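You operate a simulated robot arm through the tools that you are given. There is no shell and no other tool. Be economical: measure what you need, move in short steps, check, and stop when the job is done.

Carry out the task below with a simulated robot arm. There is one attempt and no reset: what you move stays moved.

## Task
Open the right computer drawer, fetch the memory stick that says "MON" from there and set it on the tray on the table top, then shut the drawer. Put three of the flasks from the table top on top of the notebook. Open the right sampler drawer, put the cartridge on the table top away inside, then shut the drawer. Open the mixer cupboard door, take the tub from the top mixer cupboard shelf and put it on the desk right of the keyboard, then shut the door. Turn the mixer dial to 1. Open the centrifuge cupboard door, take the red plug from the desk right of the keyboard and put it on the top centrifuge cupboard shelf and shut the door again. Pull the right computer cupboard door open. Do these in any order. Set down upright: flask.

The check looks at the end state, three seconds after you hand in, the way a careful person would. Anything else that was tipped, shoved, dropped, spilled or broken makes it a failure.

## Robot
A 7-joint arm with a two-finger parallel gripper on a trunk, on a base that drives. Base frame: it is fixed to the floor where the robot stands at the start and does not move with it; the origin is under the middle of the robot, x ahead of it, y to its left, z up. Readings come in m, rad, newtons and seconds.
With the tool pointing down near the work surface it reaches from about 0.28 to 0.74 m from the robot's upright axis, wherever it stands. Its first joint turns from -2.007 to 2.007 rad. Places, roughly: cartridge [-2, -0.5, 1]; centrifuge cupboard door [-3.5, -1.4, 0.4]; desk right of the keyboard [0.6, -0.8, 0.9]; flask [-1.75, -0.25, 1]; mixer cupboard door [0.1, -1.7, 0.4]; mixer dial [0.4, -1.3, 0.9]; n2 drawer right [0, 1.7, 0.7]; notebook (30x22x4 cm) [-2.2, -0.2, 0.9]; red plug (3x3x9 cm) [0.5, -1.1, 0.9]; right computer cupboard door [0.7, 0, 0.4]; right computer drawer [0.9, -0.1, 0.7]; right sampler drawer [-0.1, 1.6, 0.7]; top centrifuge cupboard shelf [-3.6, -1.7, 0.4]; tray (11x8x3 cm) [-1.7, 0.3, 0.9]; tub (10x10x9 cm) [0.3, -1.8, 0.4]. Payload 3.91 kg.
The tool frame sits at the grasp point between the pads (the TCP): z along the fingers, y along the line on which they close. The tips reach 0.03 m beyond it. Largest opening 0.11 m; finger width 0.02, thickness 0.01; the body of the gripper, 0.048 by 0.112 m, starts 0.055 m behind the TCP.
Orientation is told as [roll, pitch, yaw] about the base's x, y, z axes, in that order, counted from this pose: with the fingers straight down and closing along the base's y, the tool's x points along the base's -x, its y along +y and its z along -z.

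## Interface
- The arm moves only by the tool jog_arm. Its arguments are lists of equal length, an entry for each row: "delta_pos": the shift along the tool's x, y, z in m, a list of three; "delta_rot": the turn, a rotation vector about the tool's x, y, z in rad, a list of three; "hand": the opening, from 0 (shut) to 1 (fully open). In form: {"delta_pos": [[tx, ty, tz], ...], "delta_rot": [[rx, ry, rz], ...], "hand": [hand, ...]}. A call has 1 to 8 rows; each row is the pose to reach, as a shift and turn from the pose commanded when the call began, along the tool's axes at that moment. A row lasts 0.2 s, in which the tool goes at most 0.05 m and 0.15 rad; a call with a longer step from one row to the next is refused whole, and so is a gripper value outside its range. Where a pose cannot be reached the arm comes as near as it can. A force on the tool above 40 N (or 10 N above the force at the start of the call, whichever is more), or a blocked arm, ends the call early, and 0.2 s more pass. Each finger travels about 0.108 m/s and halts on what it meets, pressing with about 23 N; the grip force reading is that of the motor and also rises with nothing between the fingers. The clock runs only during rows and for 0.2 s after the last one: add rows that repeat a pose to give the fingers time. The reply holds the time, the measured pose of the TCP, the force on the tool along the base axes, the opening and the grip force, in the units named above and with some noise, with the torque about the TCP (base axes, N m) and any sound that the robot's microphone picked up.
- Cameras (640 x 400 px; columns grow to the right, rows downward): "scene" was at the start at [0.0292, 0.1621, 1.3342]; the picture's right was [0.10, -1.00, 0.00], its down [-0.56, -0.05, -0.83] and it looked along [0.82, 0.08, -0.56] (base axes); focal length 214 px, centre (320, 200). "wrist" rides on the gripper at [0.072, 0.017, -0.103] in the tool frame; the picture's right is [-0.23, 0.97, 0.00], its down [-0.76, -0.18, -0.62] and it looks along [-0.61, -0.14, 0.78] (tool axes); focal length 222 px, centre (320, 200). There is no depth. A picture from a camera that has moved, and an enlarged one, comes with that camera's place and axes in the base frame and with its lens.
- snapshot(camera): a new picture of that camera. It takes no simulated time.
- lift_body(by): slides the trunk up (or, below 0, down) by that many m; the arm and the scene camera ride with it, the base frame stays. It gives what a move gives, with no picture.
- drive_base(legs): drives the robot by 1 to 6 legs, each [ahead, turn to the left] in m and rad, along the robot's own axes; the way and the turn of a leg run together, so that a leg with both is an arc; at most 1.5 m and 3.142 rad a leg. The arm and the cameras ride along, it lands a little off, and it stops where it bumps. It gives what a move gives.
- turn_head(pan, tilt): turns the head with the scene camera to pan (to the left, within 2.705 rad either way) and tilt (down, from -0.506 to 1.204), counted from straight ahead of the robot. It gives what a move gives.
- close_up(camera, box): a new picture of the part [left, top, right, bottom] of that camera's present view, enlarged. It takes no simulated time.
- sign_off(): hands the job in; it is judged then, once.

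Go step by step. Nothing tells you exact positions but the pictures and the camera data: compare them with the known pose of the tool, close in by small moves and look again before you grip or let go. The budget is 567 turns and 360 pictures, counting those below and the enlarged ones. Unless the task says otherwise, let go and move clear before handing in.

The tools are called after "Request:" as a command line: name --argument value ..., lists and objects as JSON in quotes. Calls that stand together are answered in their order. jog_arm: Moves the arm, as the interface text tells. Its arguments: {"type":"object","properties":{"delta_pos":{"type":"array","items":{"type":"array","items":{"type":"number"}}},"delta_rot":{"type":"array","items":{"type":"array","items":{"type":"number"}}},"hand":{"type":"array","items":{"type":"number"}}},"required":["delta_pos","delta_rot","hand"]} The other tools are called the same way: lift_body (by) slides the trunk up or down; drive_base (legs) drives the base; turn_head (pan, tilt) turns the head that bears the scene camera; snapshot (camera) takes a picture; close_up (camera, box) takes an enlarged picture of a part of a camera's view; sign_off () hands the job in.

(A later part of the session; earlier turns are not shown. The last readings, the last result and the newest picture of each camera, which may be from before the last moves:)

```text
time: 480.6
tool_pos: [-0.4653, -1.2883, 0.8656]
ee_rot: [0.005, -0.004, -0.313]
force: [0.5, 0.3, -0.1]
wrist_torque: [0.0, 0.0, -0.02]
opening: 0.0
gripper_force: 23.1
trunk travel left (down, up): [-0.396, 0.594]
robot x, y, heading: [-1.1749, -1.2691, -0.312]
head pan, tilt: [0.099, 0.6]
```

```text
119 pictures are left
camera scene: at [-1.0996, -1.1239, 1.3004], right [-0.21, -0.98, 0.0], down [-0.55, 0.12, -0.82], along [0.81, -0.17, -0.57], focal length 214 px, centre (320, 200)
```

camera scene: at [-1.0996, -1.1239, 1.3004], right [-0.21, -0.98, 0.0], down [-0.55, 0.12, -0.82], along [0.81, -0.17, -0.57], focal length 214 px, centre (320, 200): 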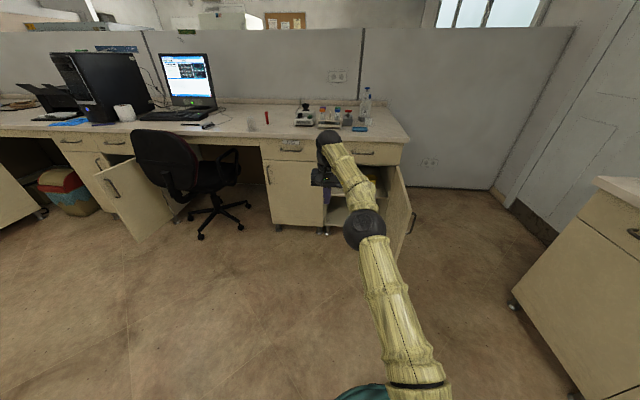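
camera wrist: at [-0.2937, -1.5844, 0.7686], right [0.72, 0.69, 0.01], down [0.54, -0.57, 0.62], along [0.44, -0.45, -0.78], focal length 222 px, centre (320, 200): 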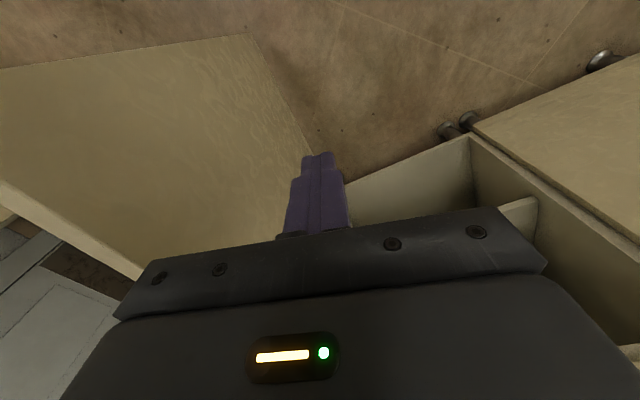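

The door stands wide open. I'll pitch the tool forward and lower it to look into the cupboard with the wrist camera.

Request:
jog_arm --delta_pos '[[-0.03, 0, 0.01], [-0.06, 0, 0.02], [-0.09, 0, 0.03], [-0.12, 0, 0.04], [-0.15, 0, 0.05], [-0.175, 0, 0.06], [-0.2, 0, 0.07], [-0.225, 0, 0.08]]' --delta_rot '[[0, -0.15, 0], [0, -0.3, 0], [0, -0.45, 0], [0, -0.6, 0], [0, -0.75, 0], [0, -0.9, 0], [0, -1.05, 0], [0, -1.2, 0]]' --hand '[0.2, 0.4, 0.6, 0.8, 1, 1, 1, 1]'

Request:
lift_body --by -0.33

Request:
snapshot --camera "scene"

Request:
snapshot --camera "wrist"

```text
time: 482.4
tool_pos: [-0.2499, -1.3578, 0.7856]
ee_rot: [0.024, -1.204, -0.332]
force: [-0.5, 0.5, 0.5]
wrist_torque: [0.04, -0.01, 0.04]
opening: 0.11
gripper_force: 0.0
trunk travel left (down, up): [-0.396, 0.594]
robot x, y, heading: [-1.1771, -1.2712, -0.312]
head pan, tilt: [0.099, 0.6]
```

```text
time: 485.6
tool_pos: [-0.2505, -1.3566, 0.4568]
ee_rot: [0.022, -1.201, -0.334]
force: [-0.5, -0.9, 0.5]
wrist_torque: [0.04, 0.0, 0.01]
opening: 0.1099
gripper_force: 0.0
trunk travel left (down, up): [-0.066, 0.924]
robot x, y, heading: [-1.182, -1.2702, -0.313]
head pan, tilt: [0.099, 0.6]
```

```text
118 pictures are left
camera scene: at [-1.0997, -1.1238, 0.9704], right [-0.21, -0.98, 0.0], down [-0.55, 0.12, -0.82], along [0.81, -0.17, -0.57], focal length 214 px, centre (320, 200)
```

scene: 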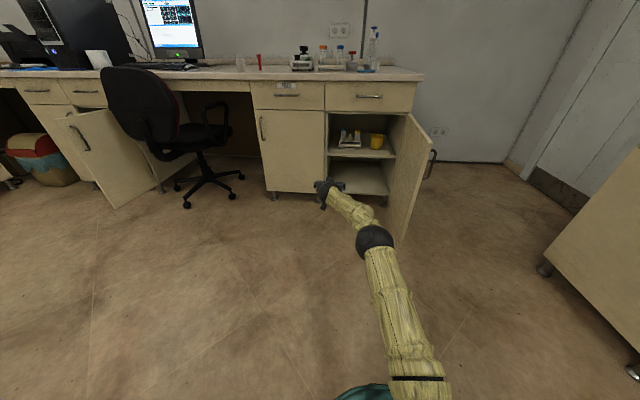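

```text
117 pictures are left
camera wrist: at [-0.363, -1.3037, 0.4263], right [0.38, 0.9, 0.22], down [-0.35, -0.08, 0.93], along [0.86, -0.43, 0.28], focal length 222 px, centre (320, 200)
```

wrist: 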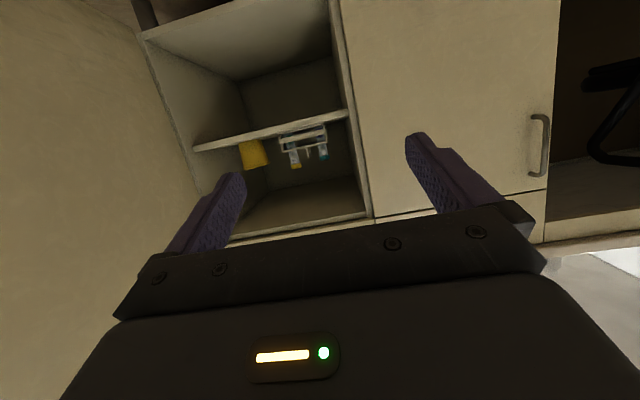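

Request:
close_up --camera "scene" --box '[310, 95, 430, 215]'

Request:
close_up --camera "wrist" --box '[180, 60, 380, 220]'

```text
3.33 times, centred on (370, 155) of scene
camera zoom: at [-1.0997, -1.1238, 0.9704], right [-0.21, -0.98, 0.0], down [-0.55, 0.12, -0.82], along [0.81, -0.17, -0.57], focal length 715 px, centre (153, 350)
```

zoom: 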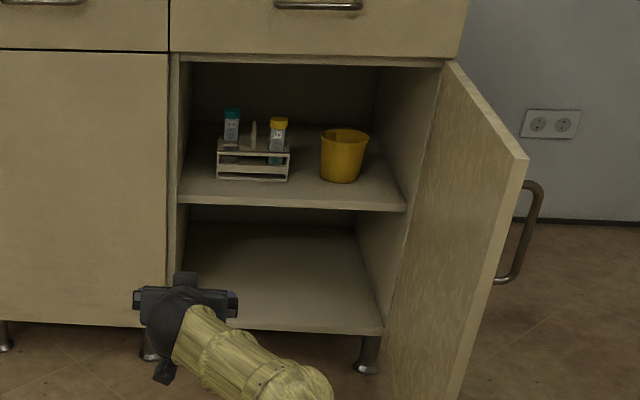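

```text
2.50 times, centred on (280, 140) of wrist
camera zoom: at [-0.363, -1.3037, 0.4263], right [0.38, 0.9, 0.22], down [-0.35, -0.08, 0.93], along [0.86, -0.43, 0.28], focal length 555 px, centre (420, 350)
```

zoom: 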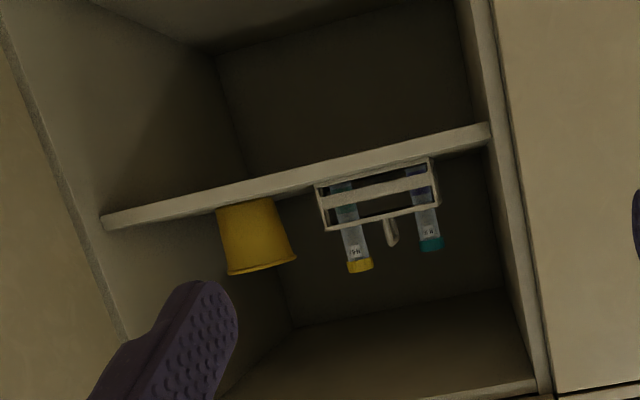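

The tub is the yellow cup at about (0.25, -1.815), shelf z≈0.40, rim z≈0.49. I'll reposition the base for a slightly angled approach between rack and side wall, and adjust the tool pitch.

Request:
jog_arm --delta_pos '[[0, 0, 0], [0, 0, 0]]' --delta_rot '[[0, 0.1, 0], [0, 0.2, 0]]' --hand '[1, 1]'

Request:
drive_base --legs '[[0, 0.496], [0.313, 0], [0, -0.753]]'

Request:
snapshot --camera "wrist"

Request:
snapshot --camera "scene"

```text
time: 486.2
tool_pos: [-0.258, -1.3599, 0.4485]
ee_rot: [0.018, -1.001, -0.325]
force: [-0.5, 0.5, -0.7]
wrist_torque: [-0.02, -0.04, -0.04]
opening: 0.11
gripper_force: 0.1
out of reach, approached as far as the arm can: row 2
trunk travel left (down, up): [-0.066, 0.924]
robot x, y, heading: [-1.1771, -1.268, -0.315]
head pan, tilt: [0.099, 0.6]
```

```text
time: 491.8
tool_pos: [-0.0014, -1.5238, 0.4463]
ee_rot: [0.013, -1.004, -0.571]
force: [-0.8, -0.3, -0.4]
wrist_torque: [-0.02, -0.01, -0.01]
opening: 0.1102
gripper_force: 0.0
trunk travel left (down, up): [-0.066, 0.924]
robot x, y, heading: [-0.8686, -1.2109, -0.564]
head pan, tilt: [0.099, 0.6]
```

```text
114 pictures are left
camera wrist: at [-0.1, -1.4432, 0.4423], right [0.62, 0.76, 0.2], down [-0.2, -0.1, 0.98], along [0.76, -0.64, 0.09], focal length 222 px, centre (320, 200)
```

wrist: 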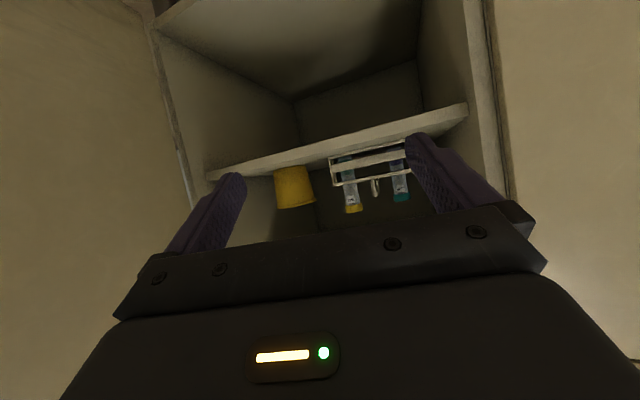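

```text
113 pictures are left
camera scene: at [-0.7587, -1.0882, 0.9704], right [-0.45, -0.9, 0.0], down [-0.51, 0.25, -0.82], along [0.74, -0.37, -0.57], focal length 214 px, centre (320, 200)
```

scene: 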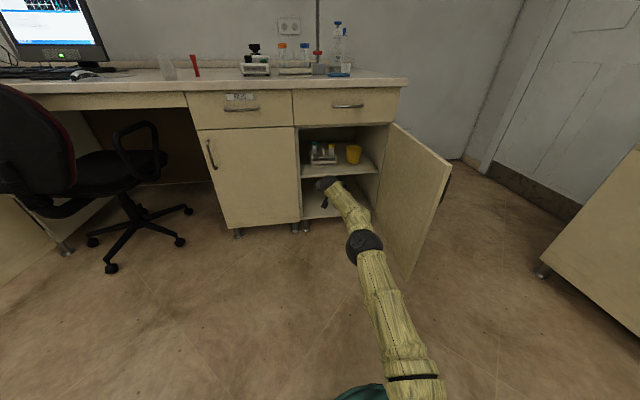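

The tub is confirmed at (0.25, -1.815). The hand must shift about 11 cm to the right.

Request:
jog_arm --delta_pos '[[0, -0.035, 0], [0, -0.07, 0], [0, -0.11, 0]]' --delta_rot '[[0, 0, 0], [0, 0, 0], [0, 0, 0]]' --hand '[1, 1, 1]'

Request:
snapshot --camera "wrist"

```text
time: 492.6
tool_pos: [-0.0595, -1.6163, 0.4457]
ee_rot: [0.015, -1.003, -0.57]
force: [0.1, 0.0, -1.1]
wrist_torque: [0.0, 0.03, -0.03]
opening: 0.1102
gripper_force: 0.1
trunk travel left (down, up): [-0.066, 0.924]
robot x, y, heading: [-0.8714, -1.209, -0.562]
head pan, tilt: [0.099, 0.6]
```

```text
112 pictures are left
camera wrist: at [-0.1582, -1.5356, 0.4413], right [0.62, 0.76, 0.2], down [-0.2, -0.1, 0.98], along [0.76, -0.64, 0.09], focal length 222 px, centre (320, 200)
```

wrist: 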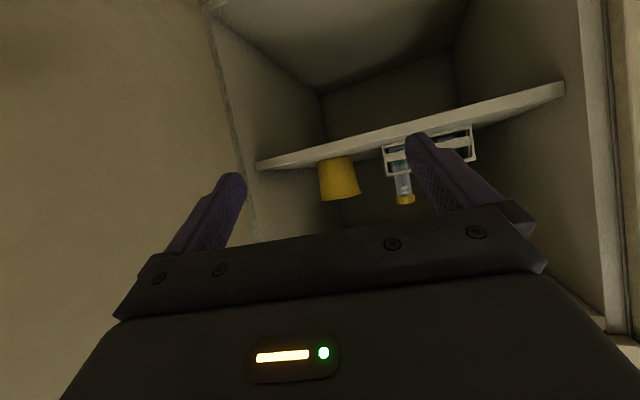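

Aligned: tub straight ahead 0.368 m along the heading. Raise 8 mm and advance 0.25 m, then check.

Request:
lift_body --by 0.008

Request:
drive_base --legs '[[0.25, 0]]'

Request:
snapshot --camera "wrist"

Request:
close_up --camera "scene" --box '[270, 80, 450, 220]'

```text
time: 493.1
tool_pos: [-0.0591, -1.6166, 0.4545]
ee_rot: [0.014, -1.004, -0.571]
force: [-0.2, -0.1, 0.7]
wrist_torque: [-0.02, 0.01, 0.0]
opening: 0.1101
gripper_force: 0.1
trunk travel left (down, up): [-0.074, 0.916]
robot x, y, heading: [-0.8659, -1.2142, -0.566]
head pan, tilt: [0.099, 0.6]
```

```text
time: 494.9
tool_pos: [0.1547, -1.7481, 0.4548]
ee_rot: [0.015, -1.004, -0.569]
force: [0.4, -0.5, 0.0]
wrist_torque: [0.01, 0.02, 0.01]
opening: 0.1102
gripper_force: 0.1
trunk travel left (down, up): [-0.074, 0.916]
robot x, y, heading: [-0.6568, -1.3424, -0.555]
head pan, tilt: [0.099, 0.6]
```

```text
111 pictures are left
camera wrist: at [0.0552, -1.6684, 0.4496], right [0.62, 0.76, 0.2], down [-0.2, -0.1, 0.98], along [0.76, -0.64, 0.09], focal length 222 px, centre (320, 200)
```

wrist: 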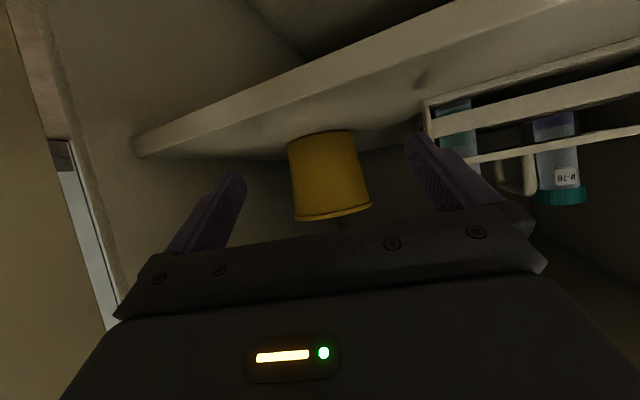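

```text
2.86 times, centred on (360, 150) of scene
camera zoom: at [-0.5461, -1.2216, 0.9784], right [-0.44, -0.9, 0.0], down [-0.51, 0.25, -0.82], along [0.74, -0.37, -0.57], focal length 613 px, centre (206, 343)
```

zoom: 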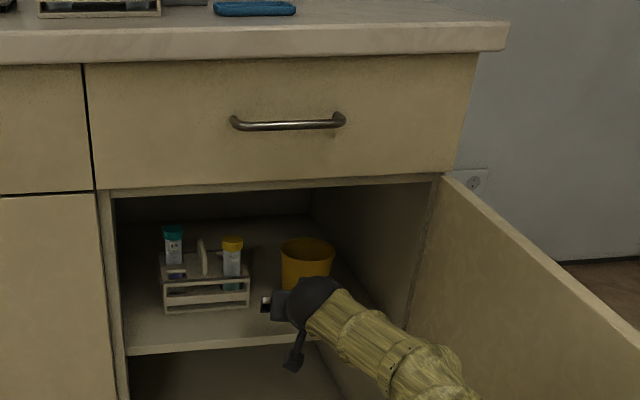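

Lateral alignment is right for a straight horizontal advance. Move the remaining 11 cm.

Request:
drive_base --legs '[[0.09, 0]]'

Request:
snapshot --camera "wrist"

Request:
close_up --camera "scene" --box '[270, 80, 450, 220]'

```text
time: 496.1
tool_pos: [0.2311, -1.795, 0.4557]
ee_rot: [0.013, -1.004, -0.57]
force: [-0.8, 0.3, 0.4]
wrist_torque: [0.0, -0.02, -0.01]
opening: 0.11
gripper_force: 0.0
trunk travel left (down, up): [-0.074, 0.916]
robot x, y, heading: [-0.5806, -1.3954, -0.56]
head pan, tilt: [0.099, 0.6]
```

```text
109 pictures are left
camera wrist: at [0.132, -1.7151, 0.4496], right [0.62, 0.76, 0.2], down [-0.2, -0.1, 0.98], along [0.76, -0.64, 0.09], focal length 222 px, centre (320, 200)
```

wrist: 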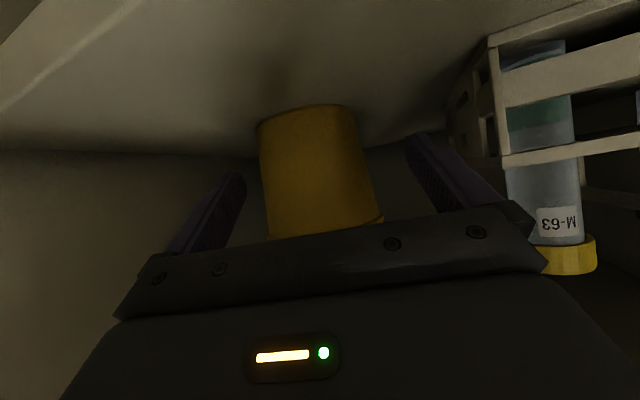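

```text
2.86 times, centred on (360, 150) of scene
camera zoom: at [-0.47, -1.2691, 0.9784], right [-0.44, -0.9, 0.0], down [-0.51, 0.25, -0.82], along [0.74, -0.36, -0.57], focal length 613 px, centre (206, 343)
```

zoom: 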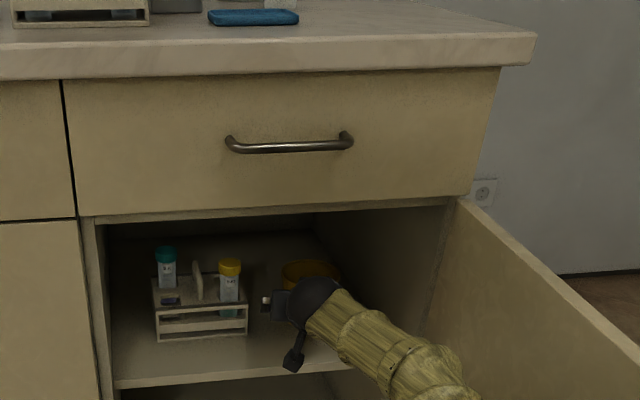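

The tub sits between the fingers with the rack clear. Advance 2 cm and close gently.

Request:
drive_base --legs '[[0.018, 0]]'

Request:
jog_arm --delta_pos '[[0, 0, 0], [0, 0, 0], [0, 0, 0]]' --delta_rot '[[0, 0, 0], [0, 0, 0], [0, 0, 0]]' --hand '[0.85, 0.7, 0.6]'

Request:
snapshot --camera "wrist"

```text
time: 496.8
tool_pos: [0.2471, -1.8055, 0.4542]
ee_rot: [0.015, -1.003, -0.569]
force: [0.8, -0.4, -0.1]
wrist_torque: [-0.01, 0.02, 0.04]
opening: 0.11
gripper_force: 0.2
trunk travel left (down, up): [-0.074, 0.916]
robot x, y, heading: [-0.5641, -1.4053, -0.558]
head pan, tilt: [0.099, 0.6]
```

```text
time: 497.6
tool_pos: [0.2474, -1.8062, 0.4539]
ee_rot: [0.014, -1.003, -0.569]
force: [0.6, -0.7, 0.2]
wrist_torque: [0.0, 0.02, 0.04]
opening: 0.0661
gripper_force: 0.0
trunk travel left (down, up): [-0.074, 0.916]
robot x, y, heading: [-0.5649, -1.4003, -0.558]
head pan, tilt: [0.099, 0.6]
```

```text
107 pictures are left
camera wrist: at [0.1471, -1.7246, 0.4495], right [0.62, 0.76, 0.2], down [-0.2, -0.1, 0.98], along [0.76, -0.64, 0.09], focal length 222 px, centre (320, 200)
```

wrist: 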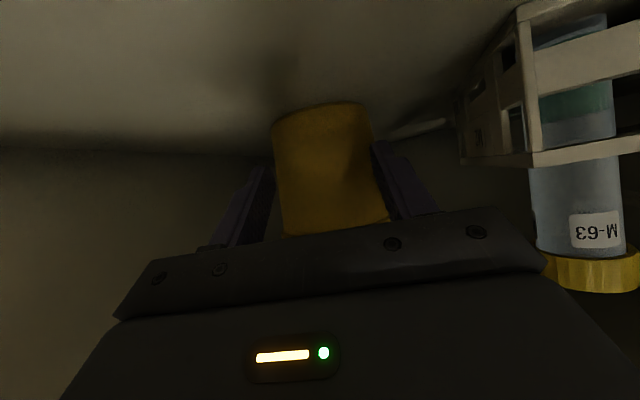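

Request:
jog_arm --delta_pos '[[0, 0, 0], [0, 0, 0], [0, 0, 0], [0, 0, 0]]' --delta_rot '[[0, 0, 0], [0, 0, 0], [0, 0, 0], [0, 0, 0]]' --hand '[0.5, 0.4, 0.3, 0.3]'

Request:
lift_body --by 0.05

Request:
snapshot --camera "wrist"

```text
time: 498.6
tool_pos: [0.2462, -1.8055, 0.4545]
ee_rot: [0.014, -1.003, -0.569]
force: [-0.1, -0.9, -0.5]
wrist_torque: [0.03, -0.02, 0.02]
opening: 0.033
gripper_force: 0.0
trunk travel left (down, up): [-0.074, 0.916]
robot x, y, heading: [-0.5634, -1.4021, -0.561]
head pan, tilt: [0.099, 0.6]
```

```text
time: 499.6
tool_pos: [0.2463, -1.8041, 0.5049]
ee_rot: [0.015, -1.003, -0.569]
force: [-0.9, -0.4, 2.5]
wrist_torque: [-0.05, -0.03, 0.01]
opening: 0.0331
gripper_force: 0.4
trunk travel left (down, up): [-0.124, 0.866]
robot x, y, heading: [-0.5658, -1.3982, -0.559]
head pan, tilt: [0.099, 0.6]
```

```text
106 pictures are left
camera wrist: at [0.1471, -1.7247, 0.5], right [0.62, 0.76, 0.2], down [-0.2, -0.1, 0.98], along [0.76, -0.64, 0.09], focal length 222 px, centre (320, 200)
```

wrist: 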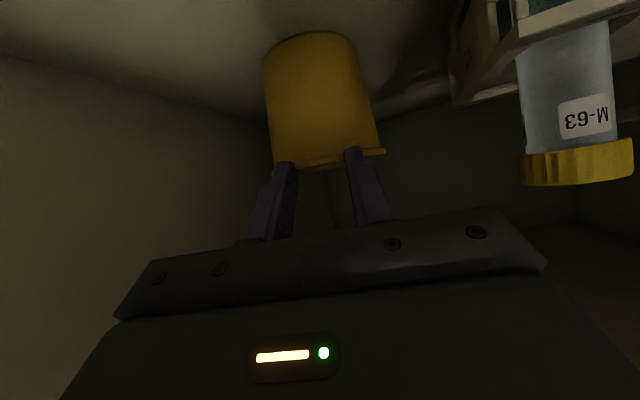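

The fingers closed in front of the tub; it is farther in than I judged (≈6–7 cm more). Back off, reopen, lower, and go deeper.

Request:
drive_base --legs '[[-0.07, 0]]'

Request:
jog_arm --delta_pos '[[0, 0, 0], [0, 0, 0], [0, 0, 0], [0, 0, 0]]' --delta_rot '[[0, 0, 0], [0, 0, 0], [0, 0, 0], [0, 0, 0]]' --hand '[0.6, 0.9, 1, 1]'

Request:
lift_body --by -0.05

Request:
snapshot --camera "wrist"

```text
time: 500.6
tool_pos: [0.1858, -1.7685, 0.5042]
ee_rot: [0.015, -1.004, -0.568]
force: [-0.6, 0.2, 0.2]
wrist_torque: [0.02, -0.02, -0.02]
opening: 0.0329
gripper_force: 0.2
trunk travel left (down, up): [-0.124, 0.866]
robot x, y, heading: [-0.6255, -1.3619, -0.559]
head pan, tilt: [0.099, 0.6]
```

```text
time: 501.6
tool_pos: [0.186, -1.7679, 0.5043]
ee_rot: [0.014, -1.003, -0.569]
force: [-0.5, -1.2, 0.6]
wrist_torque: [-0.04, -0.01, 0.0]
opening: 0.1103
gripper_force: 0.2
trunk travel left (down, up): [-0.124, 0.866]
robot x, y, heading: [-0.6279, -1.3642, -0.566]
head pan, tilt: [0.099, 0.6]
```

```text
time: 502.5
tool_pos: [0.1864, -1.7681, 0.4548]
ee_rot: [0.013, -1.004, -0.571]
force: [-0.1, 0.5, -0.1]
wrist_torque: [-0.01, 0.01, -0.03]
opening: 0.1101
gripper_force: 0.0
trunk travel left (down, up): [-0.074, 0.916]
robot x, y, heading: [-0.6276, -1.3647, -0.557]
head pan, tilt: [0.099, 0.6]
```

```text
105 pictures are left
camera wrist: at [0.0871, -1.6881, 0.4497], right [0.62, 0.76, 0.2], down [-0.2, -0.1, 0.98], along [0.76, -0.64, 0.09], focal length 222 px, centre (320, 200)
```

wrist: 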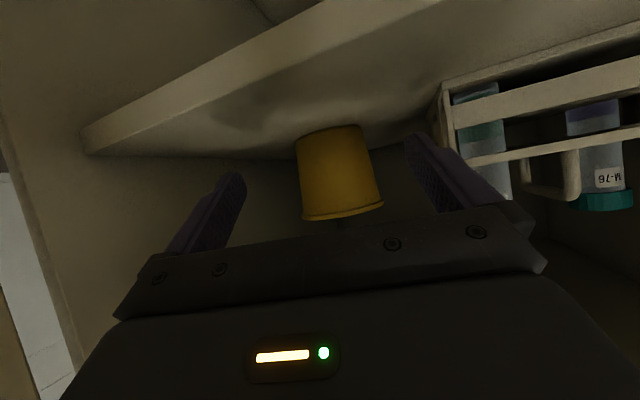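

The tub is at about (0.318, -1.845). Advance 0.145 m and close.

Request:
drive_base --legs '[[0.1, 0]]'

Request:
drive_base --legs '[[0.045, 0]]'

Request:
snapshot --camera "wrist"

```text
time: 503.6
tool_pos: [0.2723, -1.8217, 0.4544]
ee_rot: [0.014, -1.002, -0.568]
force: [0.1, 0.2, 0.0]
wrist_torque: [-0.01, -0.01, 0.01]
opening: 0.1102
gripper_force: 0.0
trunk travel left (down, up): [-0.074, 0.916]
robot x, y, heading: [-0.5396, -1.4176, -0.557]
head pan, tilt: [0.099, 0.6]
```

```text
time: 504.5
tool_pos: [0.311, -1.8461, 0.4541]
ee_rot: [0.013, -1.004, -0.57]
force: [-0.2, -0.8, 0.1]
wrist_torque: [0.0, 0.01, 0.02]
opening: 0.1101
gripper_force: 0.2
trunk travel left (down, up): [-0.074, 0.916]
robot x, y, heading: [-0.5016, -1.4442, -0.559]
head pan, tilt: [0.099, 0.6]
```

```text
104 pictures are left
camera wrist: at [0.2111, -1.7653, 0.4496], right [0.62, 0.76, 0.2], down [-0.2, -0.1, 0.98], along [0.76, -0.64, 0.09], focal length 222 px, centre (320, 200)
```

wrist: 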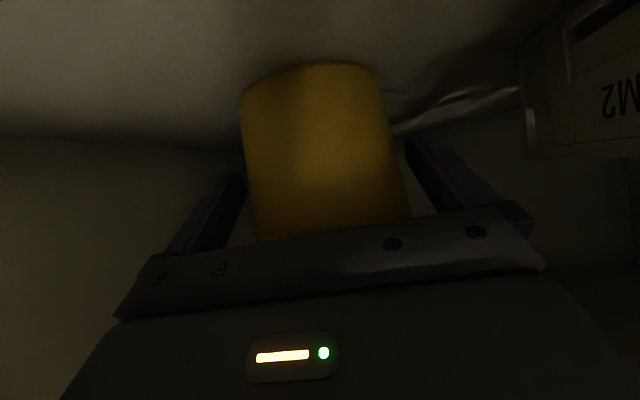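

Now the tub fills the space between the fingers. Close.

Request:
jog_arm --delta_pos '[[0, 0, 0], [0, 0, 0], [0, 0, 0], [0, 0, 0]]' --delta_rot '[[0, 0, 0], [0, 0, 0], [0, 0, 0], [0, 0, 0]]' --hand '[0.85, 0.7, 0.6, 0.55]'

Request:
snapshot --camera "wrist"

```text
time: 505.5
tool_pos: [0.3106, -1.8467, 0.454]
ee_rot: [0.015, -1.004, -0.569]
force: [-0.3, 0.1, -0.2]
wrist_torque: [-0.02, 0.01, 0.01]
opening: 0.087
gripper_force: 23.0
trunk travel left (down, up): [-0.074, 0.916]
robot x, y, heading: [-0.502, -1.4444, -0.562]
head pan, tilt: [0.099, 0.6]
```

```text
103 pictures are left
camera wrist: at [0.2111, -1.7653, 0.4495], right [0.62, 0.76, 0.2], down [-0.2, -0.1, 0.98], along [0.76, -0.64, 0.09], focal length 222 px, centre (320, 200)
```

wrist: 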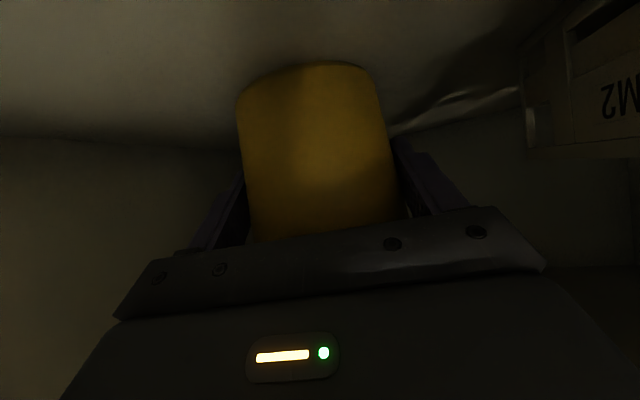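

Gripped at 8.7 cm. Lift 5 cm and back out.

Request:
lift_body --by 0.05

Request:
drive_base --legs '[[-0.35, 0]]'

Request:
snapshot --camera "scene"

Request:
snapshot --camera "wrist"

```text
time: 506.4
tool_pos: [0.311, -1.8465, 0.5051]
ee_rot: [0.014, -1.004, -0.568]
force: [0.2, 0.3, -0.2]
wrist_torque: [0.03, 0.01, -0.01]
opening: 0.0871
gripper_force: 23.4
trunk travel left (down, up): [-0.124, 0.866]
robot x, y, heading: [-0.4981, -1.4431, -0.558]
head pan, tilt: [0.099, 0.6]
```

```text
time: 508.7
tool_pos: [0.0165, -1.6631, 0.5047]
ee_rot: [0.014, -1.005, -0.57]
force: [-0.6, 0.3, -0.8]
wrist_torque: [0.01, 0.02, -0.03]
opening: 0.087
gripper_force: 23.0
trunk travel left (down, up): [-0.124, 0.866]
robot x, y, heading: [-0.7976, -1.2548, -0.563]
head pan, tilt: [0.099, 0.6]
```

```text
102 pictures are left
camera scene: at [-0.6837, -1.1355, 1.0284], right [-0.44, -0.9, 0.0], down [-0.51, 0.25, -0.82], along [0.74, -0.37, -0.57], focal length 214 px, centre (320, 200)
```

scene: 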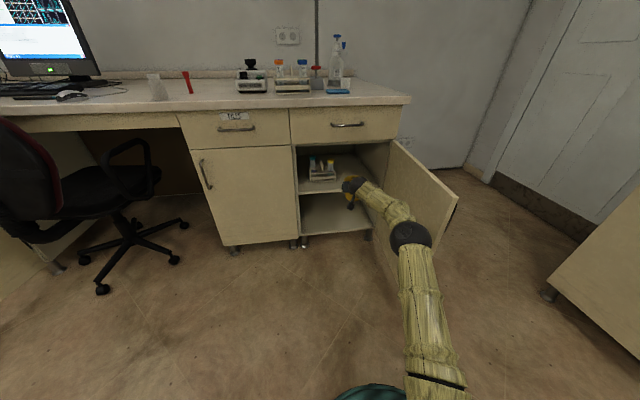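

```text
101 pictures are left
camera wrist: at [-0.0826, -1.5825, 0.4995], right [0.62, 0.76, 0.2], down [-0.2, -0.1, 0.98], along [0.76, -0.64, 0.09], focal length 222 px, centre (320, 200)
```

wrist: 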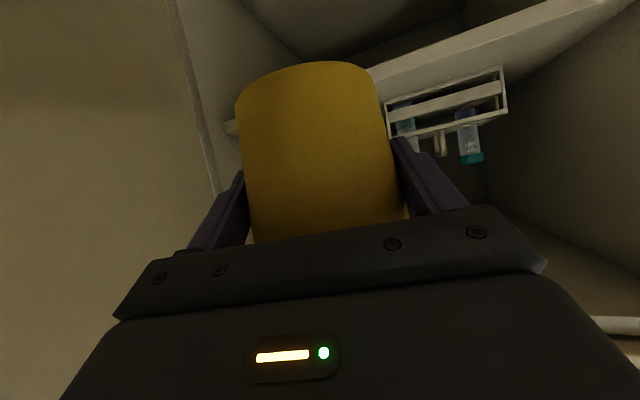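

Tub in hand, upright. Back off a little more, raise above desk height, and move around to the desk area right of the keyboard.

Request:
drive_base --legs '[[-0.12, 0]]'

Request:
lift_body --by 0.5

Request:
drive_base --legs '[[0, 2.05], [0.28, 0], [0, -1.51]]'

Request:
snapshot --camera "scene"

```text
time: 509.9
tool_pos: [-0.0849, -1.5997, 0.5046]
ee_rot: [0.016, -1.003, -0.568]
force: [-0.6, 0.3, -0.4]
wrist_torque: [-0.05, 0.0, 0.0]
opening: 0.0872
gripper_force: 23.2
trunk travel left (down, up): [-0.124, 0.866]
robot x, y, heading: [-0.8962, -1.197, -0.558]
head pan, tilt: [0.099, 0.6]
```

```text
refused: 0.5 is not a number from -0.4 to 0.4
```

```text
time: 520.4
tool_pos: [0.0305, -0.8384, 0.5036]
ee_rot: [0.015, -1.002, -0.023]
force: [-0.6, -0.7, -1.5]
wrist_torque: [0.02, 0.02, -0.04]
opening: 0.0868
gripper_force: 23.4
trunk travel left (down, up): [-0.124, 0.866]
robot x, y, heading: [-0.8752, -0.9116, -0.018]
head pan, tilt: [0.099, 0.6]
```

```text
100 pictures are left
camera scene: at [-0.8411, -0.7521, 1.0284], right [0.09, -1.0, 0.0], down [-0.56, -0.05, -0.82], along [0.82, 0.07, -0.57], focal length 214 px, centre (320, 200)
```

scene: 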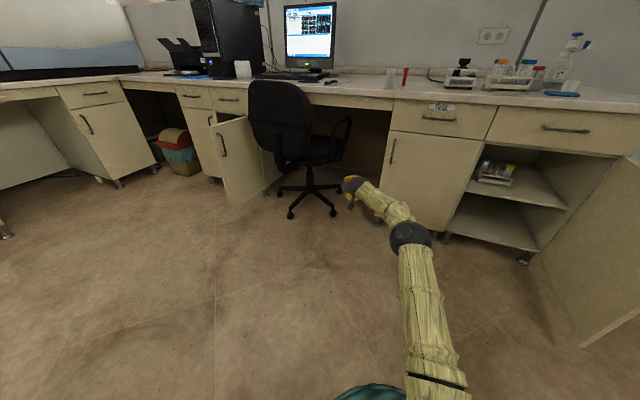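

The lift call was over its limit, but the drive went without contact. Now raise in two steps and look.

Request:
lift_body --by 0.4

Request:
lift_body --by 0.12

Request:
snapshot --camera "scene"

```text
time: 524.3
tool_pos: [0.0314, -0.8373, 0.9044]
ee_rot: [0.016, -1.005, -0.023]
force: [0.3, 0.3, -0.4]
wrist_torque: [0.0, 0.01, 0.01]
opening: 0.0864
gripper_force: 23.3
trunk travel left (down, up): [-0.524, 0.466]
robot x, y, heading: [-0.8704, -0.9149, -0.008]
head pan, tilt: [0.099, 0.6]
```

```text
time: 525.8
tool_pos: [0.0303, -0.8368, 1.0246]
ee_rot: [0.015, -1.001, -0.021]
force: [0.5, 0.7, -0.8]
wrist_torque: [0.02, 0.0, 0.0]
opening: 0.0862
gripper_force: 22.7
trunk travel left (down, up): [-0.644, 0.346]
robot x, y, heading: [-0.8708, -0.9162, -0.022]
head pan, tilt: [0.099, 0.6]
```

```text
99 pictures are left
camera scene: at [-0.8407, -0.752, 1.5484], right [0.09, -1.0, 0.0], down [-0.56, -0.05, -0.82], along [0.82, 0.07, -0.57], focal length 214 px, centre (320, 200)
```

scene: 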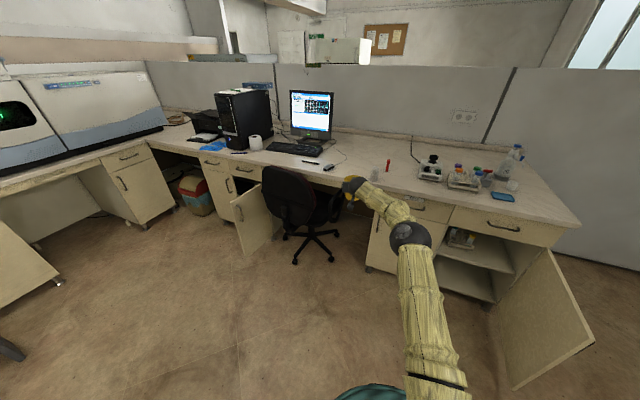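

Request:
close_up --camera "scene" --box '[240, 120, 440, 240]'

```text
3.20 times, centred on (340, 180) of scene
camera zoom: at [-0.8407, -0.752, 1.5484], right [0.09, -1.0, 0.0], down [-0.56, -0.05, -0.82], along [0.82, 0.07, -0.57], focal length 686 px, centre (256, 264)
```

zoom: 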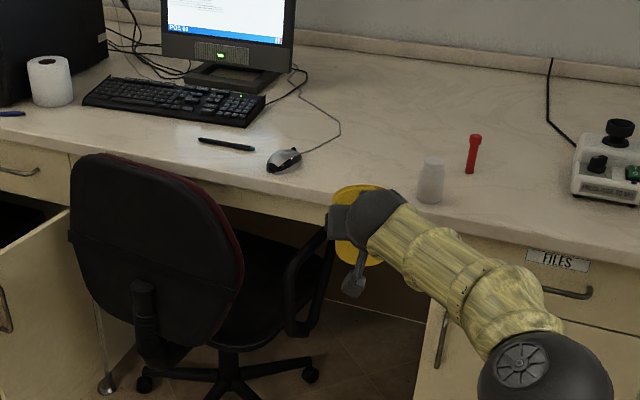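

The free desk spot right of the keyboard/mouse is at about (0.51, -0.862). Drive toward it.

Request:
drive_base --legs '[[0, -0.016], [0.42, 0]]'

Request:
close_up --camera "scene" --box '[220, 100, 460, 250]'

```text
time: 528.7
tool_pos: [0.4489, -0.8649, 1.0228]
ee_rot: [0.014, -1.002, -0.04]
force: [0.2, 0.6, -1.2]
wrist_torque: [0.0, 0.02, -0.02]
opening: 0.0867
gripper_force: 22.6
trunk travel left (down, up): [-0.644, 0.346]
robot x, y, heading: [-0.4554, -0.9239, -0.026]
head pan, tilt: [0.099, 0.6]
```

```text
2.67 times, centred on (340, 175) of scene
camera zoom: at [-0.4202, -0.7649, 1.5484], right [0.07, -1.0, 0.0], down [-0.56, -0.04, -0.82], along [0.82, 0.06, -0.57], focal length 572 px, centre (267, 267)
```

zoom: 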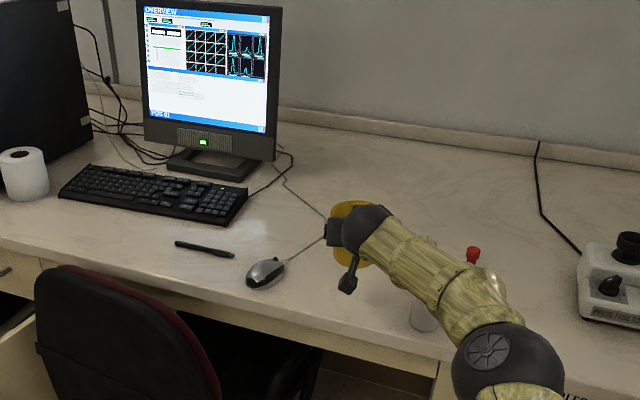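

This spot is good (clear of mouse and bottle, 5+ cm from the edge). Lower with the trunk.

Request:
lift_body --by -0.07

Request:
close_up --camera "scene" --box '[280, 130, 420, 250]'

```text
time: 529.8
tool_pos: [0.4499, -0.8645, 0.9546]
ee_rot: [0.016, -1.004, -0.041]
force: [0.2, -0.4, -0.3]
wrist_torque: [0.02, -0.03, 0.02]
opening: 0.0867
gripper_force: 23.3
trunk travel left (down, up): [-0.574, 0.416]
robot x, y, heading: [-0.4534, -0.9267, -0.029]
head pan, tilt: [0.099, 0.6]
```

```text
3.33 times, centred on (350, 190) of scene
camera zoom: at [-0.421, -0.7649, 1.4784], right [0.07, -1.0, 0.0], down [-0.56, -0.04, -0.82], along [0.82, 0.06, -0.57], focal length 715 px, centre (220, 233)
```

zoom: 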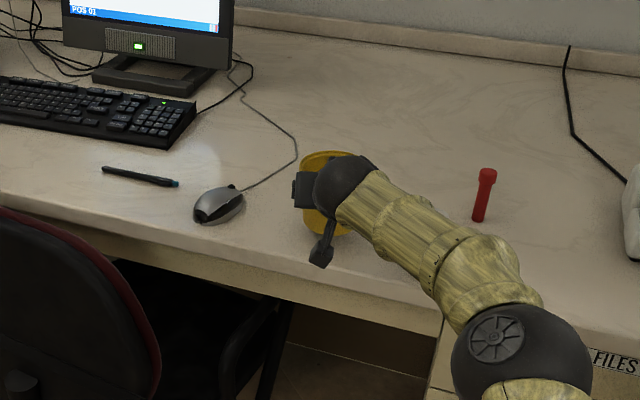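

I must make sure the forearm isn't touching the white bottle. Let me look at the full view.

Request:
close_up --camera "scene" --box '[330, 170, 430, 250]'

Request:
snapshot --camera "wrist"

```text
5.00 times, centred on (380, 210) of scene
camera zoom: at [-0.421, -0.7649, 1.4784], right [0.07, -1.0, 0.0], down [-0.56, -0.04, -0.82], along [0.82, 0.06, -0.57], focal length 1072 px, centre (20, 150)
```

zoom: 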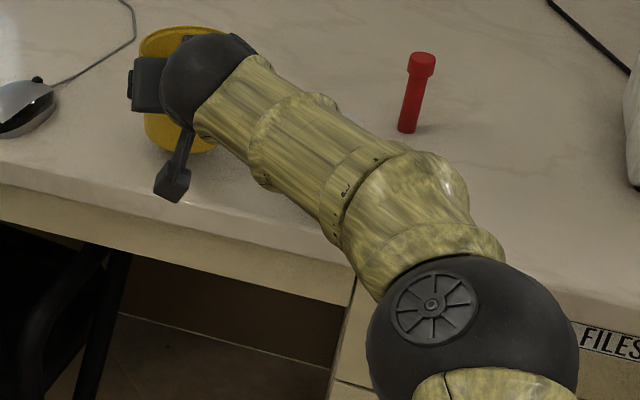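

```text
94 pictures are left
camera wrist: at [0.3226, -0.845, 0.9496], right [0.15, 0.97, 0.2], down [-0.12, -0.18, 0.98], along [0.98, -0.17, 0.09], focal length 222 px, centre (320, 200)
```

wrist: 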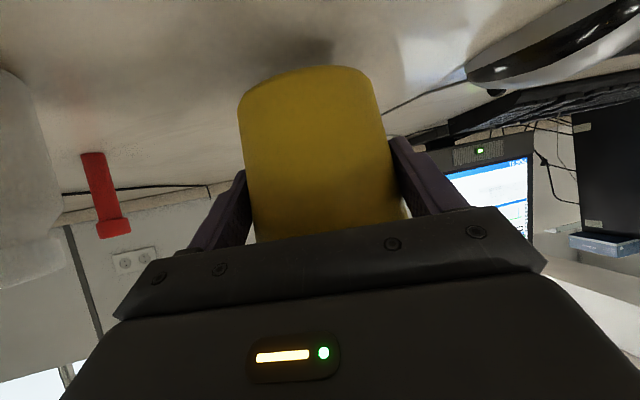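

The bottle is upright and clear to the right of the hand. Continue lowering gently to contact.

Request:
lift_body --by -0.01

Request:
lift_body --by -0.006

Request:
lift_body --by -0.005

```text
time: 530.3
tool_pos: [0.45, -0.8647, 0.9448]
ee_rot: [0.014, -1.004, -0.041]
force: [0.2, -0.5, -0.8]
wrist_torque: [0.02, -0.04, 0.02]
opening: 0.0865
gripper_force: 23.1
trunk travel left (down, up): [-0.564, 0.426]
robot x, y, heading: [-0.4551, -0.927, -0.032]
head pan, tilt: [0.099, 0.6]
```

```text
time: 530.9
tool_pos: [0.449, -0.8651, 0.9379]
ee_rot: [0.013, -1.003, -0.04]
force: [0.4, 0.1, -0.9]
wrist_torque: [0.0, -0.01, 0.0]
opening: 0.0864
gripper_force: 22.5
trunk travel left (down, up): [-0.558, 0.432]
robot x, y, heading: [-0.4532, -0.93, -0.03]
head pan, tilt: [0.099, 0.6]
```

```text
time: 531.4
tool_pos: [0.4485, -0.8647, 0.9346]
ee_rot: [0.015, -1.003, -0.04]
force: [0.4, 0.7, 2.5]
wrist_torque: [0.08, -0.04, -0.02]
opening: 0.0866
gripper_force: 22.7
trunk travel left (down, up): [-0.553, 0.437]
robot x, y, heading: [-0.4583, -0.9261, -0.028]
head pan, tilt: [0.099, 0.6]
```

Contact. Open fully and back straight out.

Request:
jog_arm --delta_pos '[[0, 0, 0], [0, 0, 0], [0, 0, 0]]' --delta_rot '[[0, 0, 0], [0, 0, 0], [0, 0, 0]]' --hand '[0.85, 1, 1]'

Request:
drive_base --legs '[[-0.16, 0]]'

Request:
snapshot --camera "wrist"

```text
time: 532.2
tool_pos: [0.4488, -0.8648, 0.9336]
ee_rot: [0.014, -1.005, -0.041]
force: [0.1, -0.5, -0.2]
wrist_torque: [0.0, 0.0, -0.03]
opening: 0.1099
gripper_force: 0.0
trunk travel left (down, up): [-0.553, 0.437]
robot x, y, heading: [-0.454, -0.9264, -0.031]
head pan, tilt: [0.099, 0.6]
```

```text
time: 533.6
tool_pos: [0.2886, -0.8597, 0.9337]
ee_rot: [0.013, -1.005, -0.038]
force: [0.5, 0.8, 0.6]
wrist_torque: [0.0, -0.01, -0.05]
opening: 0.1101
gripper_force: 0.1
trunk travel left (down, up): [-0.553, 0.437]
robot x, y, heading: [-0.615, -0.9217, -0.03]
head pan, tilt: [0.099, 0.6]
```

```text
93 pictures are left
camera wrist: at [0.1614, -0.8396, 0.929], right [0.15, 0.97, 0.2], down [-0.12, -0.18, 0.98], along [0.98, -0.17, 0.09], focal length 222 px, centre (320, 200)
```

wrist: 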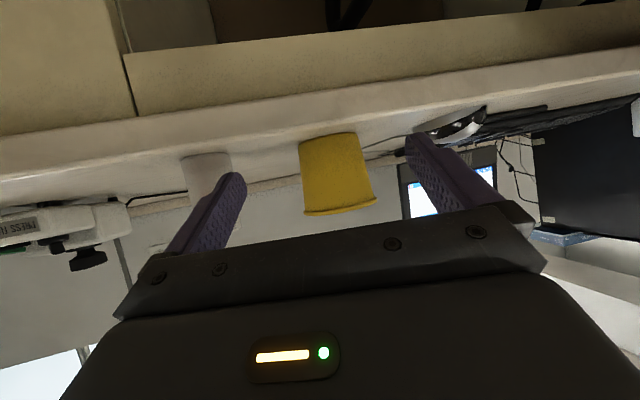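

The tub stands on the desk; the bottle is untouched. Now close the mixer cupboard door: reposition to its outer (right) side, hand closed.

Request:
drive_base --legs '[[-0.35, 0], [0, 0.934], [-0.946, 0], [0, -1.224]]'

Request:
jog_arm --delta_pos '[[0, 0, 0], [0, 0, 0], [0, 0, 0], [0, 0, 0], [0, 0, 0]]' --delta_rot '[[0, 0, 0], [0, 0, 0], [0, 0, 0], [0, 0, 0], [0, 0, 0]]' --hand '[0.6, 0.3, 0, 0, 0]'

Request:
snapshot --camera "scene"

```text
time: 542.6
tool_pos: [-1.0447, -0.8662, 0.935]
ee_rot: [0.015, -1.005, 0.893]
force: [-1.0, 0.0, 0.6]
wrist_torque: [0.0, -0.03, 0.0]
opening: 0.1103
gripper_force: 0.1
trunk travel left (down, up): [-0.553, 0.437]
robot x, y, heading: [-1.5323, -1.6283, 0.899]
head pan, tilt: [0.099, 0.6]
stopped in leg 3: the robot was blocked; the commanded pose is now the measured one
```

```text
time: 543.8
tool_pos: [-1.0448, -0.8654, 0.9344]
ee_rot: [0.016, -1.006, 0.895]
force: [0.1, -0.3, -0.5]
wrist_torque: [-0.02, 0.03, 0.0]
opening: 0.0002
gripper_force: 22.7
trunk travel left (down, up): [-0.553, 0.437]
robot x, y, heading: [-1.5322, -1.6295, 0.903]
head pan, tilt: [0.099, 0.6]
```

```text
92 pictures are left
camera scene: at [-1.6409, -1.507, 1.4574], right [0.84, -0.54, 0.0], down [-0.3, -0.48, -0.82], along [0.44, 0.7, -0.57], focal length 214 px, centre (320, 200)
```

scene: 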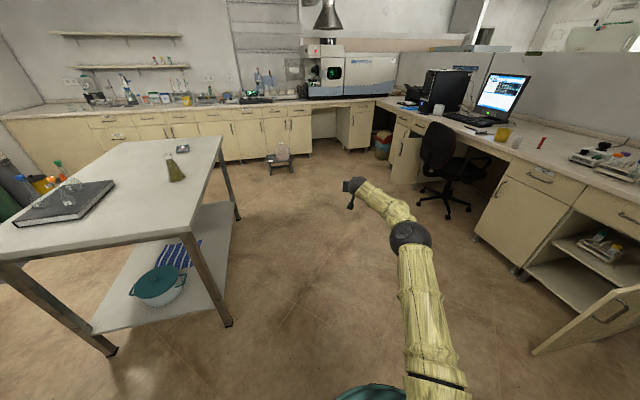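

The robot's rear touched something behind at the end of the reverse; I'm essentially at the target. Move forward slightly, then turn.

Request:
drive_base --legs '[[0.06, 0], [0, -1.224]]'

Request:
snapshot --camera "scene"

```text
time: 547.9
tool_pos: [-0.6125, -1.7862, 0.9355]
ee_rot: [0.016, -1.005, -0.333]
force: [-0.4, 0.7, 0.1]
wrist_torque: [0.03, 0.03, -0.01]
opening: 0.0002
gripper_force: 22.9
trunk travel left (down, up): [-0.553, 0.437]
robot x, y, heading: [-1.4955, -1.5813, -0.33]
head pan, tilt: [0.099, 0.6]
```

```text
91 pictures are left
camera scene: at [-1.4155, -1.4378, 1.4574], right [-0.22, -0.97, 0.0], down [-0.55, 0.13, -0.82], along [0.8, -0.19, -0.57], focal length 214 px, centre (320, 200)
```

scene: 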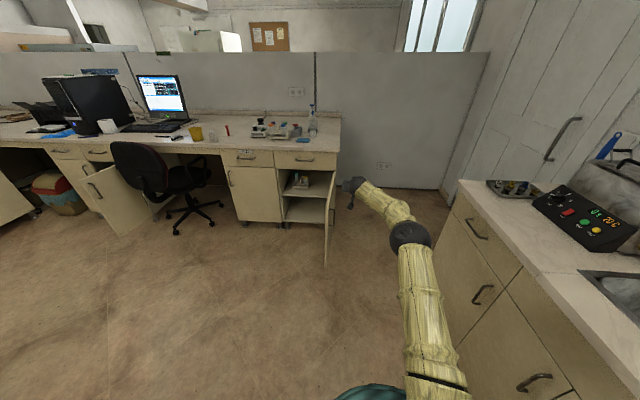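

The door is at ~90°. Lower the fist on its outer side, go forward alongside it, and check.

Request:
lift_body --by -0.38

Request:
drive_base --legs '[[0.46, 0]]'

Request:
snapshot --camera "scene"

```text
time: 551.5
tool_pos: [-0.6117, -1.7867, 0.5545]
ee_rot: [0.015, -1.004, -0.336]
force: [0.3, 0.1, -0.2]
wrist_torque: [-0.01, -0.01, 0.01]
opening: 0.0002
gripper_force: 23.2
trunk travel left (down, up): [-0.173, 0.817]
robot x, y, heading: [-1.4929, -1.5835, -0.329]
head pan, tilt: [0.099, 0.6]
```

```text
time: 554.3
tool_pos: [-0.1802, -1.9347, 0.5551]
ee_rot: [0.017, -1.005, -0.336]
force: [0.2, 0.4, -0.3]
wrist_torque: [-0.02, -0.01, 0.01]
opening: 0.0003
gripper_force: 23.1
trunk travel left (down, up): [-0.173, 0.817]
robot x, y, heading: [-1.0628, -1.727, -0.332]
head pan, tilt: [0.099, 0.6]
```

```text
90 pictures are left
camera scene: at [-0.9821, -1.5847, 1.0774], right [-0.23, -0.97, 0.0], down [-0.55, 0.13, -0.82], along [0.8, -0.19, -0.57], focal length 214 px, centre (320, 200)
```

scene: 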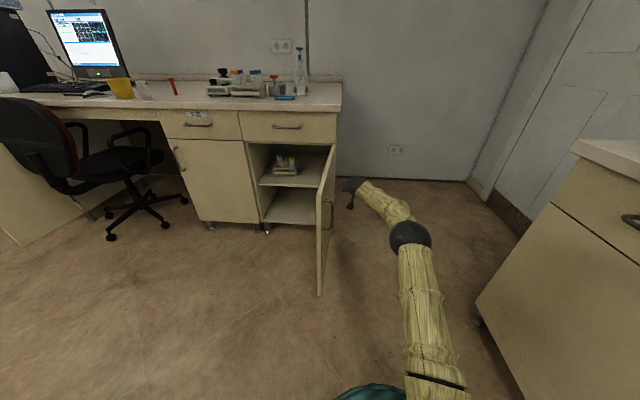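

Hand is alongside the door's outer face. Turn left to swing the door closed partway.

Request:
drive_base --legs '[[0, 0.25]]'

Request:
drive_base --legs '[[0, 0.15]]'

Request:
snapshot --camera "scene"

```text
time: 555.5
tool_pos: [-0.1549, -1.7106, 0.5552]
ee_rot: [0.015, -1.005, -0.086]
force: [-0.6, 0.6, 0.1]
wrist_torque: [0.0, 0.04, 0.0]
opening: 0.0001
gripper_force: 22.9
trunk travel left (down, up): [-0.173, 0.817]
robot x, y, heading: [-1.0607, -1.729, -0.076]
head pan, tilt: [0.099, 0.6]
```

```text
time: 556.6
tool_pos: [-0.1673, -1.5751, 0.5543]
ee_rot: [0.015, -1.005, 0.063]
force: [-0.1, 0.0, 0.2]
wrist_torque: [0.02, 0.0, 0.0]
opening: 0.0
gripper_force: 23.1
trunk travel left (down, up): [-0.173, 0.817]
robot x, y, heading: [-1.0635, -1.7256, 0.079]
head pan, tilt: [0.099, 0.6]
```

```text
89 pictures are left
camera scene: at [-1.0445, -1.5654, 1.0774], right [0.17, -0.98, 0.0], down [-0.56, -0.1, -0.82], along [0.81, 0.14, -0.57], focal length 214 px, centre (320, 200)
```

scene: 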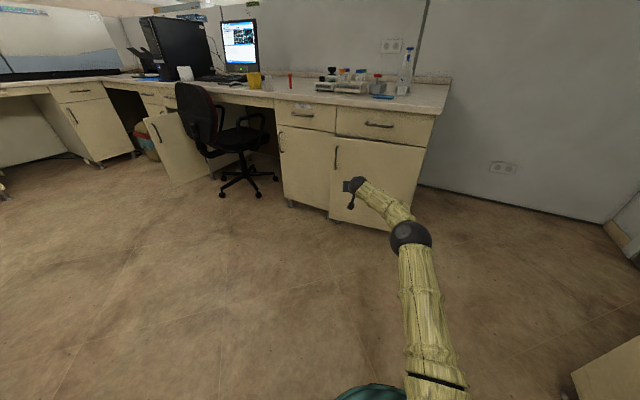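

The door swung nearly shut. Push it home with the fist.

Request:
drive_base --legs '[[0.26, 0]]'

Request:
drive_base --legs '[[0.05, 0]]'

Request:
close_up --camera "scene" --box '[250, 80, 450, 240]'

```text
time: 558.5
tool_pos: [0.0932, -1.5589, 0.5546]
ee_rot: [0.016, -1.005, 0.06]
force: [0.3, 0.5, 0.7]
wrist_torque: [-0.02, 0.01, -0.02]
opening: 0.0002
gripper_force: 23.3
trunk travel left (down, up): [-0.173, 0.817]
robot x, y, heading: [-0.8035, -1.7099, 0.07]
head pan, tilt: [0.099, 0.6]
```

```text
time: 559.4
tool_pos: [0.1421, -1.556, 0.5568]
ee_rot: [0.015, -1.005, 0.058]
force: [-13.1, -2.1, 1.0]
wrist_torque: [-0.03, 0.06, -0.18]
opening: 0.0
gripper_force: 22.5
trunk travel left (down, up): [-0.173, 0.817]
robot x, y, heading: [-0.7543, -1.7112, 0.068]
head pan, tilt: [0.099, 0.6]
```

```text
2.50 times, centred on (350, 160) of scene
camera zoom: at [-0.7348, -1.5429, 1.0775], right [0.17, -0.99, 0.0], down [-0.56, -0.1, -0.83], along [0.81, 0.14, -0.56], focal length 536 px, centre (245, 300)
```

zoom: 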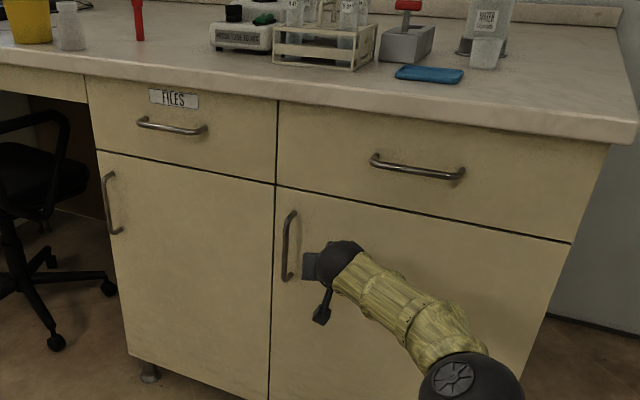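

The mixer cupboard is shut. Back away, raise, and inspect the mixer dial.

Request:
drive_base --legs '[[-0.12, 0]]'

Request:
lift_body --by 0.4

Request:
close_up --camera "scene" --box '[270, 100, 390, 180]'

```text
time: 560.6
tool_pos: [0.0215, -1.5635, 0.5555]
ee_rot: [0.017, -1.005, 0.06]
force: [0.5, 0.5, -0.2]
wrist_torque: [0.01, 0.02, 0.0]
opening: 0.0
gripper_force: 23.1
trunk travel left (down, up): [-0.173, 0.817]
robot x, y, heading: [-0.8713, -1.7148, 0.077]
head pan, tilt: [0.099, 0.6]
```

```text
time: 564.5
tool_pos: [0.0219, -1.5622, 0.955]
ee_rot: [0.018, -1.003, 0.058]
force: [-0.4, -0.3, 0.3]
wrist_torque: [-0.02, 0.03, 0.0]
opening: 0.0003
gripper_force: 22.6
trunk travel left (down, up): [-0.573, 0.417]
robot x, y, heading: [-0.8726, -1.7144, 0.075]
head pan, tilt: [0.099, 0.6]
```

```text
5.00 times, centred on (330, 140) of scene
camera zoom: at [-0.8545, -1.5515, 1.4774], right [0.17, -0.99, 0.0], down [-0.56, -0.1, -0.82], along [0.81, 0.14, -0.57], focal length 1072 px, centre (270, 500)
```

zoom: 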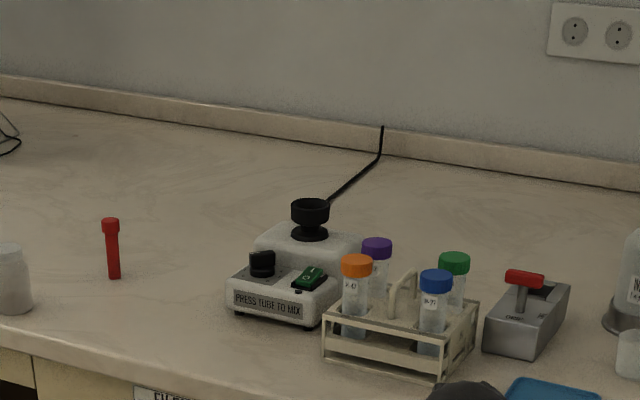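

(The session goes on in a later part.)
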